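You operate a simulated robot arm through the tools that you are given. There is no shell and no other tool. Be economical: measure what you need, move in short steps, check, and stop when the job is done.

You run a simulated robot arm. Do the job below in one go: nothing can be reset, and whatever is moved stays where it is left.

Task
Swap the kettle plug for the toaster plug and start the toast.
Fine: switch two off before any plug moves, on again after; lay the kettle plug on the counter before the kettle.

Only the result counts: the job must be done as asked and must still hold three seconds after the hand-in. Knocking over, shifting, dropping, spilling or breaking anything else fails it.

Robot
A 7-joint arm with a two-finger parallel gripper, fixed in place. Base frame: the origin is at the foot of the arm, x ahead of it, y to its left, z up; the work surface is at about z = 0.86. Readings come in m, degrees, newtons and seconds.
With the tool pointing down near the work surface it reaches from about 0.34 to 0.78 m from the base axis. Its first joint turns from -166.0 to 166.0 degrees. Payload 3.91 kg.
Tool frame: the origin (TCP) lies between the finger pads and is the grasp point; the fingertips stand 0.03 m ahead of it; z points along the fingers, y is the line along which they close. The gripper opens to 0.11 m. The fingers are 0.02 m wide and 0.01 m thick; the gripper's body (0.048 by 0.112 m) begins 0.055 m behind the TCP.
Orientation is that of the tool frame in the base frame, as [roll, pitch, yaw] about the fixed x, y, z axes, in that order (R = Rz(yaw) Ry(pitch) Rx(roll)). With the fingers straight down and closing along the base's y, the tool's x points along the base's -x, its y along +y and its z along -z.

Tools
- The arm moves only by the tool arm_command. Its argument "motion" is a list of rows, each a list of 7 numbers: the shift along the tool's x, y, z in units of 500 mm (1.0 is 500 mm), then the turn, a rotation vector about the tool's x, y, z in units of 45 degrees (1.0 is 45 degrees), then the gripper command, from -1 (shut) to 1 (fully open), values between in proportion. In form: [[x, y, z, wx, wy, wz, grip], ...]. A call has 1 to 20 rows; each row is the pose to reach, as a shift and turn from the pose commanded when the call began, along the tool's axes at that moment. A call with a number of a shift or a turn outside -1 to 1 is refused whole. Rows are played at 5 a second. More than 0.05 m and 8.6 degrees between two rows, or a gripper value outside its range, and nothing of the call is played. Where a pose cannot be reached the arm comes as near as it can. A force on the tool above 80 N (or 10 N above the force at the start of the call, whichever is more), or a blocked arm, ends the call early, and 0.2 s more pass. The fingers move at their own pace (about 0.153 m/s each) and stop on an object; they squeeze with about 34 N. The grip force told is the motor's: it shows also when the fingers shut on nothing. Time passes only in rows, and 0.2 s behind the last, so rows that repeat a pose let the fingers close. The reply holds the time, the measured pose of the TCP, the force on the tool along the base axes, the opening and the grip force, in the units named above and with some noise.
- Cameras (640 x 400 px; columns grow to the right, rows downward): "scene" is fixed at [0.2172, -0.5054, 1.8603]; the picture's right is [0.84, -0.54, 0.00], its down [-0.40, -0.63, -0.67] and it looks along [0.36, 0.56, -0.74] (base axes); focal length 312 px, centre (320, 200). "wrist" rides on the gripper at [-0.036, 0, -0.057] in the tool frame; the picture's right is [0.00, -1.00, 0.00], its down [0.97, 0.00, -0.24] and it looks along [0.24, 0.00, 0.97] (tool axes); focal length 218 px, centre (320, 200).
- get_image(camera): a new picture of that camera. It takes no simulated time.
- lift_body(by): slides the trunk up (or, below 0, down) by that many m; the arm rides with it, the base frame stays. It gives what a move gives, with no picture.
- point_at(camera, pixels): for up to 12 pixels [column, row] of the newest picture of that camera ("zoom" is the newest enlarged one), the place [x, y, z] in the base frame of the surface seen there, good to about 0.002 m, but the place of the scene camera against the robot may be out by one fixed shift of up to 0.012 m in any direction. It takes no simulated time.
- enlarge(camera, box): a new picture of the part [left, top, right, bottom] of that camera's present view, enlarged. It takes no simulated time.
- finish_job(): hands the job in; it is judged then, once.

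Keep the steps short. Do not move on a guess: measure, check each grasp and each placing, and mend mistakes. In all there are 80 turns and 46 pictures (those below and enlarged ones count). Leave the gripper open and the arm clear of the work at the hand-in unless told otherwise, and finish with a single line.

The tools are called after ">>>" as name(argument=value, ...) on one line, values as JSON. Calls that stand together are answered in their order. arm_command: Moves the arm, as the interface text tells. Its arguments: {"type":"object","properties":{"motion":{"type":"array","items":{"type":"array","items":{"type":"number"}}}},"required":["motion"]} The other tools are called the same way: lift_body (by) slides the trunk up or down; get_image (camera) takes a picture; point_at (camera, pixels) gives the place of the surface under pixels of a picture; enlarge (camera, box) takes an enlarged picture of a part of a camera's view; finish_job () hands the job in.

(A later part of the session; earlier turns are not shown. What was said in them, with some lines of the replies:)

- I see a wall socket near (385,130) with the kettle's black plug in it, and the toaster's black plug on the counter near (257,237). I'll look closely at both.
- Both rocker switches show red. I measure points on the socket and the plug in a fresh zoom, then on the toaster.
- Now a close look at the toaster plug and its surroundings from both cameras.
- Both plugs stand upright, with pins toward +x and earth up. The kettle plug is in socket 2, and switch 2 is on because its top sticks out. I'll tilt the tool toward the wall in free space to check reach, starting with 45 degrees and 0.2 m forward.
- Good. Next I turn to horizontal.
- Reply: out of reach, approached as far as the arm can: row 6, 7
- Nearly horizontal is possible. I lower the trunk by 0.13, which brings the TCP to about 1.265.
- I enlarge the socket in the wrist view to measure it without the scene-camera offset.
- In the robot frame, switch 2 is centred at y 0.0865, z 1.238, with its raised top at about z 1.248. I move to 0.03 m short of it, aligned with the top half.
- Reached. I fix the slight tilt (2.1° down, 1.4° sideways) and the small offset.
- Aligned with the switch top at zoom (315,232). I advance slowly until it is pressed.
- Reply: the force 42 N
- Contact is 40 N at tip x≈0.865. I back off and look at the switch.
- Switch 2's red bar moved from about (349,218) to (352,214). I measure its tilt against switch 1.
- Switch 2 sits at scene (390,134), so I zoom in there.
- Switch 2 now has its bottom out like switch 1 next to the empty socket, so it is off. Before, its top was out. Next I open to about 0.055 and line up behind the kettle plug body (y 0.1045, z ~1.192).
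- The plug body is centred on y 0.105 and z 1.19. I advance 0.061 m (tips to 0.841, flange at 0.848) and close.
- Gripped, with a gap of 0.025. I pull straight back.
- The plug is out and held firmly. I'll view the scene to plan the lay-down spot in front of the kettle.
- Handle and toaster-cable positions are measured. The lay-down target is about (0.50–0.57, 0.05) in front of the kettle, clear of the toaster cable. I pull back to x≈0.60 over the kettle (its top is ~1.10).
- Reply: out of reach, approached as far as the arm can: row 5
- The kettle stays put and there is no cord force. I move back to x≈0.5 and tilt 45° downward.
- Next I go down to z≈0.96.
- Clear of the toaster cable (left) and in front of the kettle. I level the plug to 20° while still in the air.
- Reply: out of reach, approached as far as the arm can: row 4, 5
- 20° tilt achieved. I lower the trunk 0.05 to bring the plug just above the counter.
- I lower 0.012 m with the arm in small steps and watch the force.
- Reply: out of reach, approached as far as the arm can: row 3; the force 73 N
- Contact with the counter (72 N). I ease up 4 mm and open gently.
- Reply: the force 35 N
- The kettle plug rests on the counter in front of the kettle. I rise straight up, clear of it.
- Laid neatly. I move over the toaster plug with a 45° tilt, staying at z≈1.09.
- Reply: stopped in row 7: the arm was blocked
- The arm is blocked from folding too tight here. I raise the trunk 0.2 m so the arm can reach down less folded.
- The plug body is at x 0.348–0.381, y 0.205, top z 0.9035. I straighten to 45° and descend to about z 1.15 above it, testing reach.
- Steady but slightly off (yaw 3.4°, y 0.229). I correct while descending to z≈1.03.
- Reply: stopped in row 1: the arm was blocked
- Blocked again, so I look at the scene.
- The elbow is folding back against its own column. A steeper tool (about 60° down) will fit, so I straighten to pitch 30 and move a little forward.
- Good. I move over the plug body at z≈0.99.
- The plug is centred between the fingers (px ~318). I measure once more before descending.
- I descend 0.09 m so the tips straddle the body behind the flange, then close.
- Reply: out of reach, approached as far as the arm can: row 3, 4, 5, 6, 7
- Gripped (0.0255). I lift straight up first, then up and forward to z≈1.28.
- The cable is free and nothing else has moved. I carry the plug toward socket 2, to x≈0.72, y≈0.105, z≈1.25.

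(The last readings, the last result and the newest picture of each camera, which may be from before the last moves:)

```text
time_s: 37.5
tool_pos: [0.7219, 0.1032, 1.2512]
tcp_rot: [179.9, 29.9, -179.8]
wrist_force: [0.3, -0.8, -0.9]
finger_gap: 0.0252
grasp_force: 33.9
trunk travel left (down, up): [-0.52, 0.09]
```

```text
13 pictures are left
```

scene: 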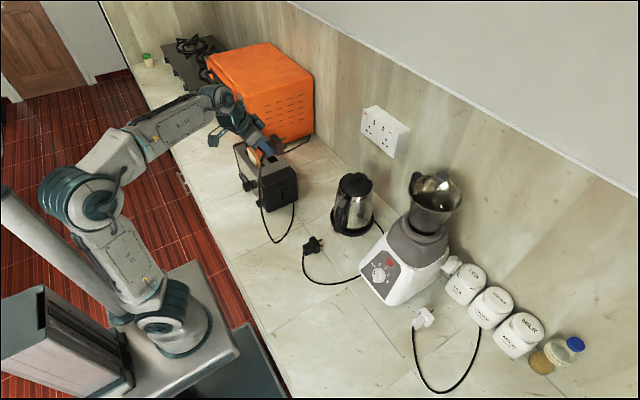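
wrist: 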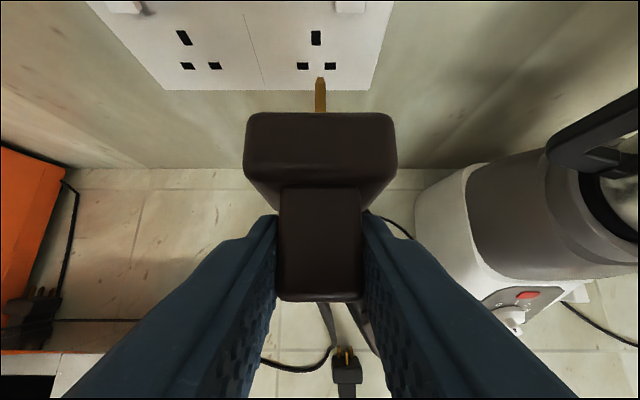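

Holes and plug are both visible. I measure the socket holes, the earth pin and the flange.

>>> point_at(camera="wrist", pixels=[[316, 38], [303, 66], [330, 66], [320, 80], [320, 105], [252, 125], [388, 125], [320, 125], [320, 165], [320, 240], [285, 240], [356, 240]])

>>> enlarge(camera="wrist", box=[240, 0, 400, 100])

```text
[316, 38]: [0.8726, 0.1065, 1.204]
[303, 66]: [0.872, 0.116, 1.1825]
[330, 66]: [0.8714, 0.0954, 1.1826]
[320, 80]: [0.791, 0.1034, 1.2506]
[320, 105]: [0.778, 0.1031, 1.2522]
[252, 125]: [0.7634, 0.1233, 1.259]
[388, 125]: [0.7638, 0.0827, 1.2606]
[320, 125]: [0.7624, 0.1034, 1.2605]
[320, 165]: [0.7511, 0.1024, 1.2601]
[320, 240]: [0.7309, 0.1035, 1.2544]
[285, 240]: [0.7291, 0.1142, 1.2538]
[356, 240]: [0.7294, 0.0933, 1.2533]
```

```text
4.00 times, centred on (320, 50) of wrist
```

zoom: 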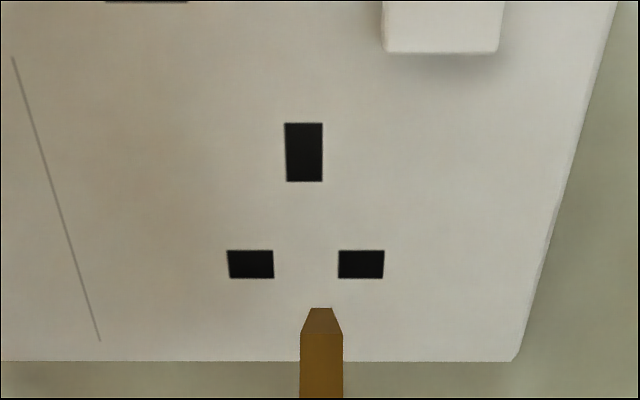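

Earth hole is at (0.106, 1.2045), and the pin is at y 0.1033 with its top at z 1.252. The needed shift is about +0.0027 in y and −0.045 in z. I go there plus 0.06 forward and recheck.

>>> arm_command(motion=[[0.0225, 0.003, 0.039, 0, 0, 0, -1], [0.045, 0.0054, 0.078, 0, 0, 0, -1], [-0.007, 0.0054, 0.108, 0, 0, 0, -1], [-0.059, 0.0054, 0.138, 0, 0, 0, -1], [-0.059, 0.0054, 0.138, 0, 0, 0, -1], [-0.059, 0.0054, 0.138, 0, 0, 0, -1]])

>>> enlarge(camera="wrist", box=[240, 40, 400, 140])

```text
time_s: 38.9
tool_pos: [0.7809, 0.1067, 1.204]
tcp_rot: [179.9, 29.9, -180.0]
wrist_force: [-0.2, 0.1, -1.5]
finger_gap: 0.0254
grasp_force: 33.8
trunk travel left (down, up): [-0.52, 0.09]
```

```text
4.00 times, centred on (320, 90) of wrist
```

zoom: 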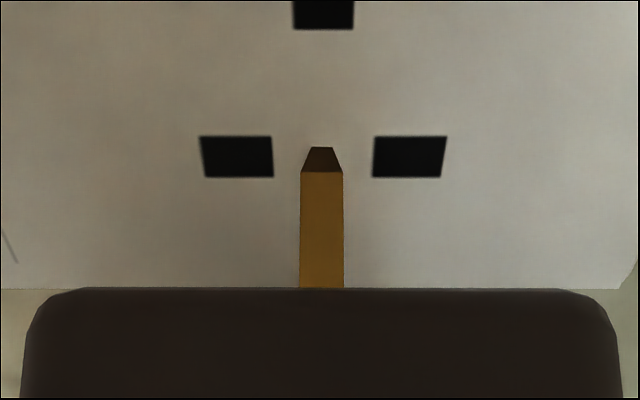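

Sideways aligned (pin 321, hole centre 323). I check the heights.

>>> point_at(camera="zoom", pixels=[[322, 27], [322, 4], [236, 157], [410, 157], [321, 175], [321, 220], [321, 270], [321, 152], [321, 310], [321, 380]])

```text
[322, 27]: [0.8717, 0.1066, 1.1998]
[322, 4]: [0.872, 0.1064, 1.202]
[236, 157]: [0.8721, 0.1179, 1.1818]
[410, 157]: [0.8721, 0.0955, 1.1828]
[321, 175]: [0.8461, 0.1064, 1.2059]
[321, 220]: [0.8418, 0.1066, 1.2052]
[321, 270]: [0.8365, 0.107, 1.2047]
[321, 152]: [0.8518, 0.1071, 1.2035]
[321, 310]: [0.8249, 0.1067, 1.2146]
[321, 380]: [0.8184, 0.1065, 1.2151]
```

Height is uncertain: pin top reads 1.2055, the hole bottom 1.1998. I take a scene zoom for a side look at the pins.

>>> enlarge(camera="scene", box=[366, 130, 398, 150])

```text
16.00 times, centred on (382, 140) of scene
```

zoom: 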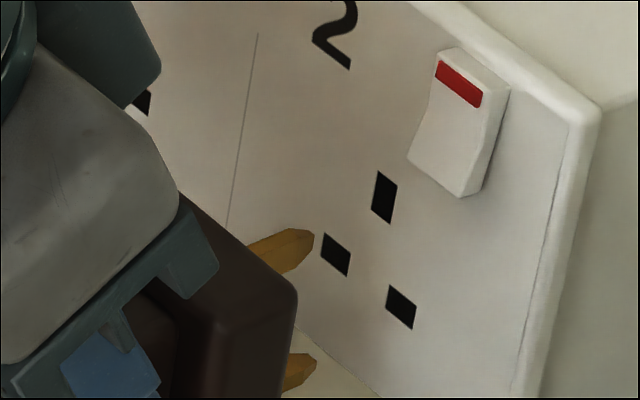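

>>> point_at(camera="zoom", pixels=[[290, 232], [285, 250], [288, 262], [286, 270], [296, 358], [298, 372], [296, 386], [385, 178], [385, 216], [402, 292], [402, 318], [270, 290]])

```text
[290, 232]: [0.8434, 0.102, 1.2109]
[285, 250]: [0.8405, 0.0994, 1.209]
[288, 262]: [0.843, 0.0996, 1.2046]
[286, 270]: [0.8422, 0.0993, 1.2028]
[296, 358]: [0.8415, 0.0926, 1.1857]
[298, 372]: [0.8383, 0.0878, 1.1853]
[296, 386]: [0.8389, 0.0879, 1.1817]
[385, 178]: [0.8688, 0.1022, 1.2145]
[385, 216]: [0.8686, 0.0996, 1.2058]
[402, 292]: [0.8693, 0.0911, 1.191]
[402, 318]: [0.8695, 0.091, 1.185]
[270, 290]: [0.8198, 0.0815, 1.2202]
```

The side view agrees: the pins sit about 3.7 mm too low. I raise by 3.6 mm and advance 0.03 m to enter the pins, watching the force.

>>> arm_command(motion=[[-0.0036, 0, -0.0062, 0, 0, 0, -1], [-0.0036, 0, -0.0062, 0, 0, 0, -1], [-0.0209, 0, 0.0038, 0, 0, 0, -1], [-0.0296, 0, 0.0088, 0, 0, 0, -1], [-0.0383, 0, 0.0138, 0, 0, 0, -1], [-0.047, 0, 0.0188, 0, 0, 0, -1], [-0.0556, 0, 0.0238, 0, 0, 0, -1]])

```text
time_s: 40.5
tool_pos: [0.8107, 0.1078, 1.2083]
tcp_rot: [179.9, 30.0, 180.0]
wrist_force: [0.4, -1.2, -2.0]
finger_gap: 0.0251
grasp_force: 34.4
trunk travel left (down, up): [-0.52, 0.09]
```

No resistance, and the pin tips are past the face. I push the remaining ~0.01 m.

>>> arm_command(motion=[[-0.007, 0, 0.004, 0, 0, 0, -1], [-0.0121, 0, 0.007, 0, 0, 0, -1], [-0.0156, 0, 0.009, 0, 0, 0, -1], [-0.019, 0, 0.011, 0, 0, 0, -1], [-0.0208, 0, 0.012, 0, 0, 0, -1]])

>>> enlarge(camera="scene", box=[358, 115, 406, 145])

```text
time_s: 41.7
tool_pos: [0.8192, 0.1075, 1.2074]
tcp_rot: [179.9, 30.0, 179.9]
wrist_force: [1.1, -2.8, 0.0]
finger_gap: 0.0253
grasp_force: 33.9
out of reach, approached as far as the arm can: row 5
trunk travel left (down, up): [-0.52, 0.09]
```

```text
13.33 times, centred on (382, 130) of scene
```

zoom: 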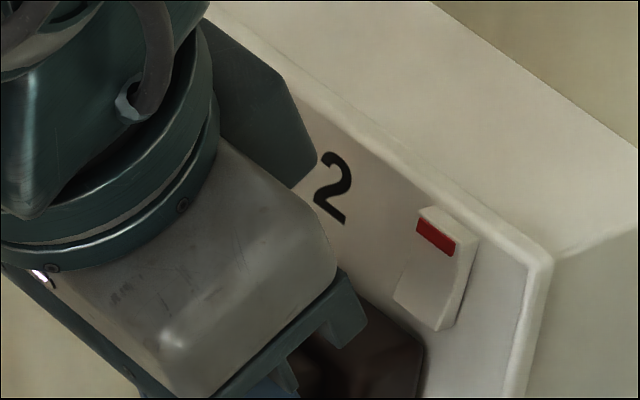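

No force yet, and the arm is near its reach limit. I check the remaining gap from the wrist.

>>> enlarge(camera="wrist", box=[220, 60, 420, 185])

>>> point_at(camera="zoom", pixels=[[320, 150], [320, 165], [320, 175], [320, 185], [320, 200], [320, 260], [320, 340]])

```text
3.20 times, centred on (320, 122) of wrist
```

zoom: 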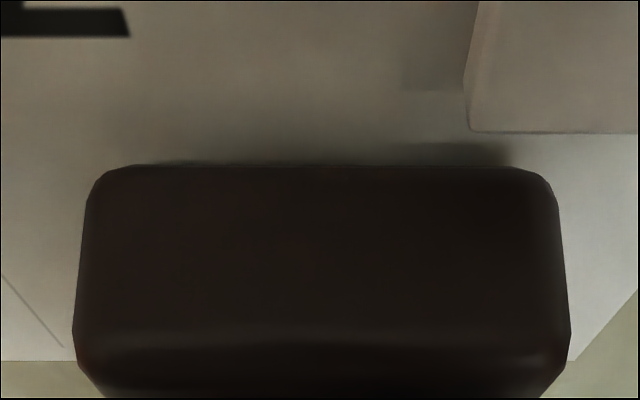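

```text
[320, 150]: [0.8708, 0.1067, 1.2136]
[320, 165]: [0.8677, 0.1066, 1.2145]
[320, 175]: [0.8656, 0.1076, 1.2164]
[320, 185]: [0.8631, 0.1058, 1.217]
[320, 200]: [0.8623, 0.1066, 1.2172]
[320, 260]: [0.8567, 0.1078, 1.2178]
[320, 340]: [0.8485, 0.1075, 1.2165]
```

The flange back is at 0.848, the same as the kettle plug had, so it is essentially seated. I release and retreat up-back, then firm it home with a horizontal push.

>>> arm_command(motion=[[0, 0, 0, 0, 0, 0, -0.2], [0, 0, 0, 0, 0, 0, 0], [0, 0, 0, 0, 0, 0, 0], [0, 0, -0.04, 0, 0, 0, 0], [0, 0, -0.1, 0, 0, 0, 0], [0.04, 0, -0.19, 0, 0, 0, 0], [0.1, 0, -0.26, 0, 0, 0, 0], [0.1, 0, -0.26, 0, 0, 0, 0]])

>>> get_image(camera="scene")

```text
time_s: 43.5
tool_pos: [0.7117, 0.1062, 1.2947]
tcp_rot: [179.8, 30.0, -180.0]
wrist_force: [0.1, -0.5, -0.1]
finger_gap: 0.0549
grasp_force: 0.1
trunk travel left (down, up): [-0.52, 0.09]
```

```text
7 pictures are left
```

scene: 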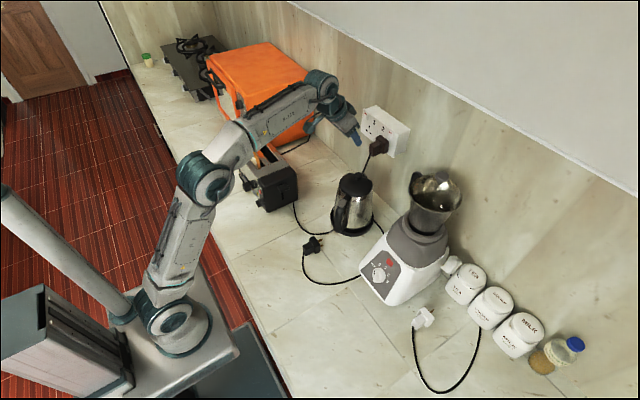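

The plug stays in the socket and the kettle and everything else are unmoved. I turn the tool toward horizontal while backing up and closing the fingers.

>>> arm_command(motion=[[0.014, 0, -0.066, 0, -0.1667, 0, -1], [0.028, 0, -0.13, 0, -0.3333, 0, -1], [0.042, 0, -0.197, 0, -0.5, 0, -1], [0.056, 0, -0.263, 0, -0.6667, 0, -1], [0.056, 0, -0.263, 0, -0.6667, 0, -1]])

>>> lift_body(by=-0.15)

>>> arm_command(motion=[[0, 0, 0, 0, -0.1667, 0, -1], [0, 0, 0, 0, -0.3333, 0, -1], [0, 0, 0, 0, -0.5, 0, -1], [0, 0, 0, 0, -0.6667, 0, -1], [0, 0, 0, 0, -0.6667, 0, -1]])

```text
time_s: 44.7
tool_pos: [0.618, 0.1068, 1.3934]
tcp_rot: [179.9, 60.0, -180.0]
wrist_force: [0.6, 0.0, -0.4]
finger_gap: 0.0
grasp_force: 34.1
trunk travel left (down, up): [-0.52, 0.09]
```

```text
time_s: 46.4
tool_pos: [0.6194, 0.1066, 1.2448]
tcp_rot: [179.9, 60.0, 179.9]
wrist_force: [-0.4, -0.4, 1.2]
finger_gap: 0.0002
grasp_force: 33.8
trunk travel left (down, up): [-0.37, 0.24]
```

```text
time_s: 47.6
tool_pos: [0.6184, 0.1063, 1.2432]
tcp_rot: [155.9, 89.9, 156.0]
wrist_force: [0.0, 0.1, 0.6]
finger_gap: 0.0
grasp_force: 33.9
trunk travel left (down, up): [-0.37, 0.24]
```

Horizontal. I approach the plug's back at z 1.193, then push slowly to seat it.

>>> arm_command(motion=[[0.02, 0, 0.07, 0, 0, 0, -1], [0.05, 0, 0.14, 0, 0, 0, -1], [0.08, 0, 0.2, 0, 0, 0, -1], [0.1, 0, 0.26, 0, 0, 0, -1], [0.1, 0, 0.31, 0, 0, 0, -1], [0.1, 0, 0.322, 0, 0, 0, -1], [0.1, 0, 0.328, 0, 0, 0, -1], [0.1, 0, 0.334, 0, 0, 0, -1], [0.1, 0, 0.338, 0, 0, 0, -1]])

```text
time_s: 49.6
tool_pos: [0.785, 0.1061, 1.1948]
tcp_rot: [30.3, 89.8, 30.4]
wrist_force: [-24.4, -3.2, -0.1]
finger_gap: 0.0
grasp_force: 34.3
trunk travel left (down, up): [-0.37, 0.24]
```

24 N at tip x 0.815. I push 3 mm more to confirm it is solid.

>>> arm_command(motion=[[0, 0, 0.003, 0, 0, 0, -1], [0, 0, 0.006, 0, 0, 0, -1]])

```text
time_s: 50.2
tool_pos: [0.7842, 0.107, 1.1962]
tcp_rot: [27.7, 89.8, 27.8]
wrist_force: [-43.6, -5.7, -7.1]
finger_gap: 0.0
grasp_force: 34.2
trunk travel left (down, up): [-0.37, 0.24]
```

Solid, so it is seated. I back off and line up with switch 2's lower half (y ~0.079, z 1.229), just above the plug flange.

>>> arm_command(motion=[[0, 0, -0.05, 0, 0, 0, -1], [0, 0, -0.1, 0, 0, 0, -1], [-0.036, -0.028, -0.1, 0, 0, 0, -1], [-0.072, -0.055, -0.1, 0, 0, 0, -1], [-0.072, -0.055, -0.04, 0, 0, 0, -1], [-0.072, -0.055, 0.02, 0, 0, 0, -1], [-0.072, -0.055, 0.02, 0, 0, 0, -1]])

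>>> enlarge(camera="wrist", box=[190, 100, 450, 263])

```text
time_s: 51.8
tool_pos: [0.8011, 0.0802, 1.2303]
tcp_rot: [132.3, 90.0, 132.4]
wrist_force: [0.6, -0.5, 1.0]
finger_gap: 0.0004
grasp_force: 34.2
trunk travel left (down, up): [-0.37, 0.24]
```

```text
2.45 times, centred on (320, 182) of wrist
```

zoom: 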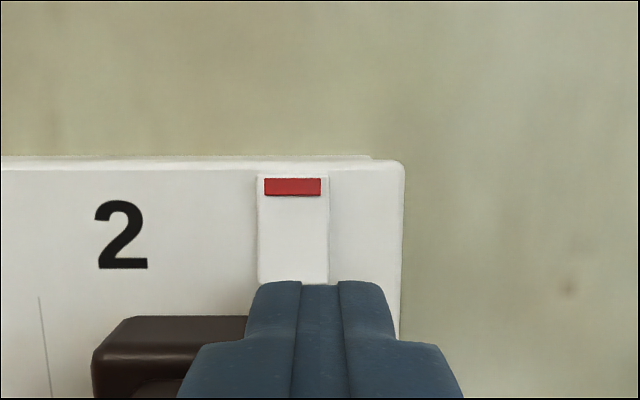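

Clear of the flange and over the lower half. I press slowly.

>>> arm_command(motion=[[0.002, 0.002, 0.03, 0, 0, 0, -1], [0.002, 0.002, 0.05, 0, 0, 0, -1], [0.002, 0.002, 0.06, 0, 0, 0, -1], [0.002, 0.002, 0.066, 0, 0, 0, -1], [0.002, 0.002, 0.072, 0, 0, 0, -1], [0.002, 0.002, 0.077, 0, 0, 0, -1]])

```text
time_s: 53.2
tool_pos: [0.8344, 0.0792, 1.2293]
tcp_rot: [136.0, 89.9, 135.9]
wrist_force: [-56.9, -7.5, -28.1]
finger_gap: 0.0
grasp_force: 34.4
trunk travel left (down, up): [-0.37, 0.24]
```

57 N at tip 0.864, similar depth to the off-press. I back off and check.

>>> arm_command(motion=[[0, 0, -0.04, 0, 0, 0, -1], [0, 0, -0.12, 0, 0, 0, -1], [-0.02, 0.02, -0.2, 0, 0, 0, -1], [-0.06, 0.04, -0.28, 0, 0, 0, -1], [-0.1, 0.04, -0.36, 0, 0, 0, -1], [-0.1, 0.04, -0.36, 0, 0, 0, -1]])

>>> enlarge(camera="scene", box=[367, 119, 407, 145])

```text
time_s: 54.6
tool_pos: [0.657, 0.099, 1.2824]
tcp_rot: [116.6, 89.9, 116.5]
wrist_force: [-0.4, 0.2, -0.2]
finger_gap: 0.0
grasp_force: 33.7
trunk travel left (down, up): [-0.37, 0.24]
```

```text
15.38 times, centred on (387, 132) of scene
```

zoom: 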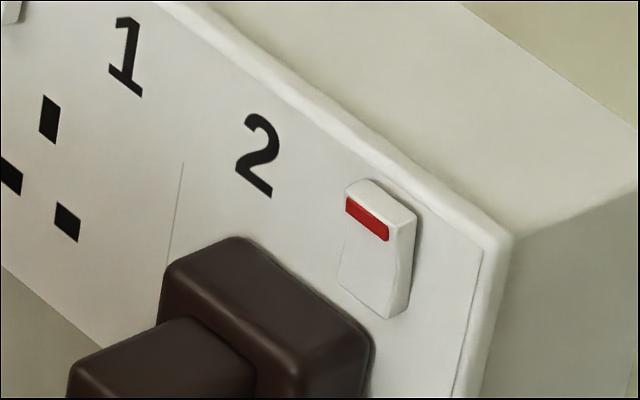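

>>> point_at(camera="zoom", pixels=[[370, 202], [368, 220], [366, 238], [362, 258], [360, 280], [372, 300], [362, 290], [395, 230], [385, 300], [340, 330], [250, 250], [290, 300]])

```text
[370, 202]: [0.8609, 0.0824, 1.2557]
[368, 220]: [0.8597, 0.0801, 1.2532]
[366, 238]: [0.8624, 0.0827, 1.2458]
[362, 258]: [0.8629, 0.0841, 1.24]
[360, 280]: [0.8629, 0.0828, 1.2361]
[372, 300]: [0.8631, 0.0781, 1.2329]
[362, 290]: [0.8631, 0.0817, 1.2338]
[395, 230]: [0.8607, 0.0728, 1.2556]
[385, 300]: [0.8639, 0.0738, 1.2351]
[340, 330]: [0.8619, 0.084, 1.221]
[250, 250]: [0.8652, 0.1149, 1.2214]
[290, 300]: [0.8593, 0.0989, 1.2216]
```

The top is out again and the bottom in, so switch 2 is back ON with the toaster plug seated. Now the toaster lever: I turn the tool down again, moving toward it at a safe height.

>>> arm_command(motion=[[-0.01, 0.013, -0.04, 0, 0.1667, 0, -1], [-0.02, 0.027, -0.08, 0, 0.3333, 0, -1], [-0.03, 0.04, -0.12, 0, 0.5, 0, -1], [-0.04, 0.053, -0.16, 0, 0.6667, 0, -1], [-0.05, 0.067, -0.2, 0, 0.8333, 0, -1], [-0.06, 0.08, -0.24, 0, 1, 0, -1], [-0.06, 0.08, -0.24, 0, 1, 0, -1]])

>>> arm_command(motion=[[0, 0, 0, 0, 0.1667, 0, -1], [0, 0, 0, 0, 0.3333, 0, -1], [0, 0, 0, 0, 0.5, 0, -1], [0, 0, 0, 0, 0.6667, 0, -1], [0, 0, 0, 0, 0.8333, 0, -1], [0, 0, 0, 0, 1, 0, -1], [0, 0, 0, 0, 1, 0, -1]])

>>> arm_command(motion=[[0, 0, 0, 0, 0, 0.1667, -1], [0, 0, 0, 0, 0, 0.3333, -1], [0, 0, 0, 0, 0, 0.5, -1], [0, 0, 0, 0, 0, 0.6667, -1], [0, 0, 0, 0, 0, 0.8333, -1], [0, 0, 0, 0, 0, 1, -1], [0, 0, 0, 0, 0, 1, -1]])

```text
time_s: 56.2
tool_pos: [0.5384, 0.1413, 1.3099]
tcp_rot: [179.9, 44.9, 180.0]
wrist_force: [-0.6, 0.3, 0.6]
finger_gap: 0.0
grasp_force: 34.3
trunk travel left (down, up): [-0.37, 0.24]
```

```text
time_s: 57.8
tool_pos: [0.5365, 0.1421, 1.2917]
tcp_rot: [-180.0, 12.9, -180.0]
wrist_force: [0.0, 0.1, 1.3]
finger_gap: 0.0002
grasp_force: 33.8
out of reach, approached as far as the arm can: row 4, 5, 6, 7
trunk travel left (down, up): [-0.37, 0.24]
```

```text
time_s: 59.4
tool_pos: [0.5368, 0.1417, 1.2924]
tcp_rot: [170.7, 9.2, 134.1]
wrist_force: [0.0, -0.1, 0.2]
finger_gap: 0.0
grasp_force: 33.3
trunk travel left (down, up): [-0.37, 0.24]
```

The tilt is limited at this height, so I descend 0.13 m while finishing the turn. The tool then leans toward the toaster's end face from the −y side.

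>>> arm_command(motion=[[0.006, -0.006, 0.036, 0.007, 0.088, 0.143, -1], [0.012, -0.012, 0.072, 0.015, 0.175, 0.286, -1], [0.018, -0.018, 0.108, 0.022, 0.263, 0.429, -1], [0.024, -0.024, 0.145, 0.03, 0.351, 0.571, -1], [0.03, -0.03, 0.181, 0.037, 0.439, 0.714, -1], [0.036, -0.036, 0.217, 0.045, 0.526, 0.857, -1], [0.042, -0.041, 0.253, 0.052, 0.614, 1, -1], [0.042, -0.041, 0.253, 0.052, 0.614, 1, -1]])

>>> get_image(camera="wrist")

```text
time_s: 61.2
tool_pos: [0.5369, 0.1399, 1.1602]
tcp_rot: [179.2, -24.0, 91.9]
wrist_force: [0.3, -0.8, -0.3]
finger_gap: 0.0
grasp_force: 33.8
trunk travel left (down, up): [-0.37, 0.24]
```

```text
4 pictures are left
```

wrist: 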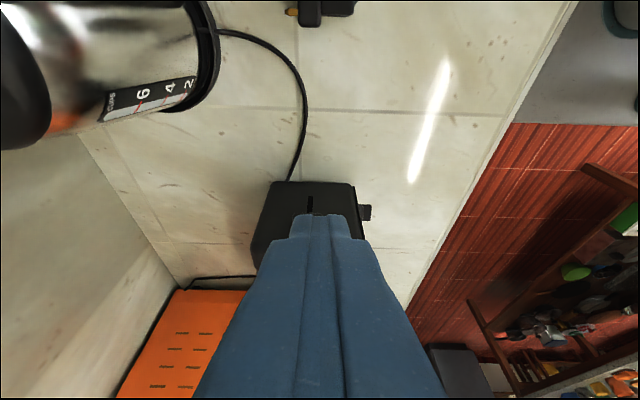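

The fingers hide the lever here, so I use a scene zoom of the toaster end.

>>> enlarge(camera="scene", box=[225, 130, 321, 220])

>>> point_at(camera="wrist", pixels=[[310, 200], [300, 190], [330, 195], [275, 186], [350, 190], [268, 230], [362, 225], [300, 220], [285, 240]])

```text
4.44 times, centred on (273, 175) of scene
```

zoom: 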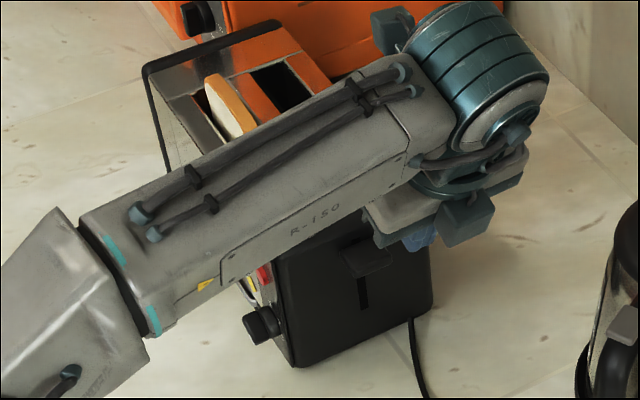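

```text
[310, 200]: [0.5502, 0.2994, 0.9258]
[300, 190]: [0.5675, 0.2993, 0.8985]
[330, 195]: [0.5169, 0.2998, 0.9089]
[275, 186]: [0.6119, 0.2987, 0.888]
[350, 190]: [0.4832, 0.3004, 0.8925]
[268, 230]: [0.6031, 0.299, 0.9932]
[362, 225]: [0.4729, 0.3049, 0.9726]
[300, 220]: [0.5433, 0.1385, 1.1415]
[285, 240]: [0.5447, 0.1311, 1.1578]
```

>>> point_at(camera="zoom", pixels=[[350, 252], [370, 247], [388, 245], [348, 262], [370, 262], [390, 255], [363, 290], [363, 305], [368, 270], [330, 270], [375, 240], [420, 270]])

```text
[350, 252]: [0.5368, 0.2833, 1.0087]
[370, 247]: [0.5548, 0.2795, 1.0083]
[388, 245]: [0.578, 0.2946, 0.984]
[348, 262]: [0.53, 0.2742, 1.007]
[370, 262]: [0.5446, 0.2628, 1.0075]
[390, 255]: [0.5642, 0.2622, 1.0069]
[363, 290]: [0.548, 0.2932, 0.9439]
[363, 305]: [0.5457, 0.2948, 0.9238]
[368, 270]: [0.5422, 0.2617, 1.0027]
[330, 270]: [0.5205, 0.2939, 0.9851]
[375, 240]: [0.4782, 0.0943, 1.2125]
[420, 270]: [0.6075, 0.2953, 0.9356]
```

Lever in the robot frame: x 0.53–0.567, y 0.268–0.2995, top z ≈1.003, with the slot running down to about 0.92. I place the closed fingertips 0.025 above it.

>>> arm_command(motion=[[0.03, 0.006, 0.058, 0, 0, 0, -1], [0.06, 0.013, 0.115, 0, 0, 0, -1], [0.092, 0.019, 0.173, 0, 0, 0, -1], [0.123, 0.026, 0.23, 0, 0, 0, -1], [0.154, 0.032, 0.288, 0, 0, 0, -1], [0.154, 0.032, 0.288, 0, 0, 0, -1]])

```text
time_s: 62.6
tool_pos: [0.549, 0.2711, 1.0626]
tcp_rot: [179.2, -23.8, 92.0]
wrist_force: [0.0, 0.6, -0.3]
finger_gap: 0.0002
grasp_force: 33.8
trunk travel left (down, up): [-0.37, 0.24]
```

Positioned. I press down in steps.

>>> arm_command(motion=[[-0.0121, 0, 0.0275, 0, 0, 0, -1], [-0.0242, 0, 0.0549, 0, 0, 0, -1], [-0.0323, 0, 0.0732, 0, 0, 0, -1], [-0.0404, 0, 0.0915, 0, 0, 0, -1]])

```text
time_s: 63.6
tool_pos: [0.5502, 0.2709, 1.0137]
tcp_rot: [179.1, -23.9, 92.0]
wrist_force: [0.4, -0.2, 0.6]
finger_gap: 0.0
grasp_force: 34.5
trunk travel left (down, up): [-0.37, 0.24]
```

Little force so far. I continue to the bottom of the slot in small steps.

>>> arm_command(motion=[[-0.0081, 0, 0.0183, 0, 0, 0, -1], [-0.0161, 0, 0.0366, 0, 0, 0, -1], [-0.0202, 0, 0.0458, 0, 0, 0, -1], [-0.0242, 0, 0.0549, 0, 0, 0, -1], [-0.0282, 0, 0.0641, 0, 0, 0, -1]])

```text
time_s: 64.8
tool_pos: [0.5503, 0.2709, 0.9777]
tcp_rot: [179.1, -23.9, 92.0]
wrist_force: [-0.3, 0.1, 2.7]
finger_gap: 0.0
grasp_force: 34.0
trunk travel left (down, up): [-0.37, 0.24]
```

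>>> arm_command(motion=[[-0.0032, 0, 0.0073, 0, 0, 0, -1], [-0.0065, 0, 0.0146, 0, 0, 0, -1], [-0.0097, 0, 0.022, 0, 0, 0, -1]])

```text
time_s: 65.6
tool_pos: [0.5504, 0.2698, 0.9701]
tcp_rot: [178.8, -24.1, 92.0]
wrist_force: [1.7, -3.8, 23.4]
finger_gap: 0.0
grasp_force: 33.9
trunk travel left (down, up): [-0.37, 0.24]
```

The force is now 23 N, so the lever is at its stop. I push 4 mm more to latch, then back away sideways and up.

>>> arm_command(motion=[[-0.0032, 0, 0.0073, 0, 0, 0, -1], [-0.0032, 0, 0.0073, 0, 0, 0, -1]])

```text
time_s: 66.2
tool_pos: [0.5504, 0.2664, 0.9659]
tcp_rot: [178.7, -24.2, 91.9]
wrist_force: [6.3, -16.3, 40.0]
finger_gap: 0.0003
grasp_force: 34.5
trunk travel left (down, up): [-0.37, 0.24]
```

>>> arm_command(motion=[[0, 0, -0.04, 0, 0, 0, -1], [-0.04, 0, -0.1, 0, 0, 0, -1], [-0.1, 0, -0.16, 0, 0, 0, -1], [-0.16, 0, -0.22, 0, 0, 0, -1], [-0.22, 0, -0.28, 0, 0, 0, -1], [-0.25, 0, -0.36, 0, 0, 0, -1], [-0.25, 0, -0.42, 0, 0, 0, -1], [-0.25, 0, -0.42, 0, 0, 0, 0]])

>>> enlarge(camera="wrist", box=[190, 130, 450, 293])

```text
time_s: 68.0
tool_pos: [0.5528, 0.0722, 1.1043]
tcp_rot: [179.3, -23.8, 92.1]
wrist_force: [-0.1, 0.8, 0.2]
finger_gap: 0.0549
grasp_force: 0.1
trunk travel left (down, up): [-0.37, 0.24]
```

```text
2.45 times, centred on (320, 212) of wrist
```

zoom: 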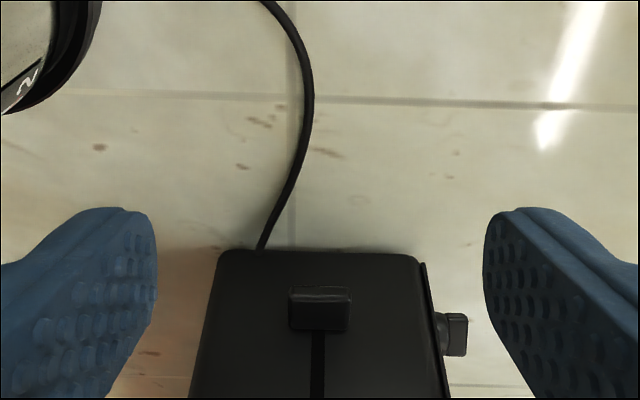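

The lever is at the bottom of its slot and stays there (zoom (318,308)). I rise clear with the gripper open and take a last look at the whole scene.

>>> arm_command(motion=[[0.03, 0, -0.07, 0, 0, 0, 0.5], [0.06, 0, -0.14, 0, 0, 0, 1], [0.09, 0, -0.21, 0, 0, 0, 1], [0.12, 0, -0.28, 0, 0, 0, 1], [0.12, 0, -0.28, 0, 0, 0, 1]])

>>> get_image(camera="scene")

```text
time_s: 69.2
tool_pos: [0.554, 0.0713, 1.2577]
tcp_rot: [179.2, -23.8, 92.1]
wrist_force: [0.3, -0.2, -0.1]
finger_gap: 0.1099
grasp_force: 0.1
trunk travel left (down, up): [-0.37, 0.24]
```

```text
1 pictures are left
```

scene: 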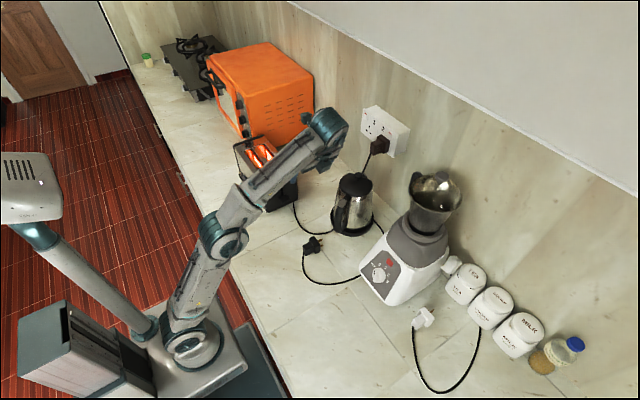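

The toaster glows, the kettle plug lies in front of the kettle, the toaster plug is in socket 2 with its switch on, and the arm is clear. I hand in.

>>> finish_job()

```text
The job is handed in.
```

Done: the toaster plug is in socket 2 with its switch back on, the kettle plug lies on the counter in front of the kettle, and the toaster lever is down with the elements glowing.
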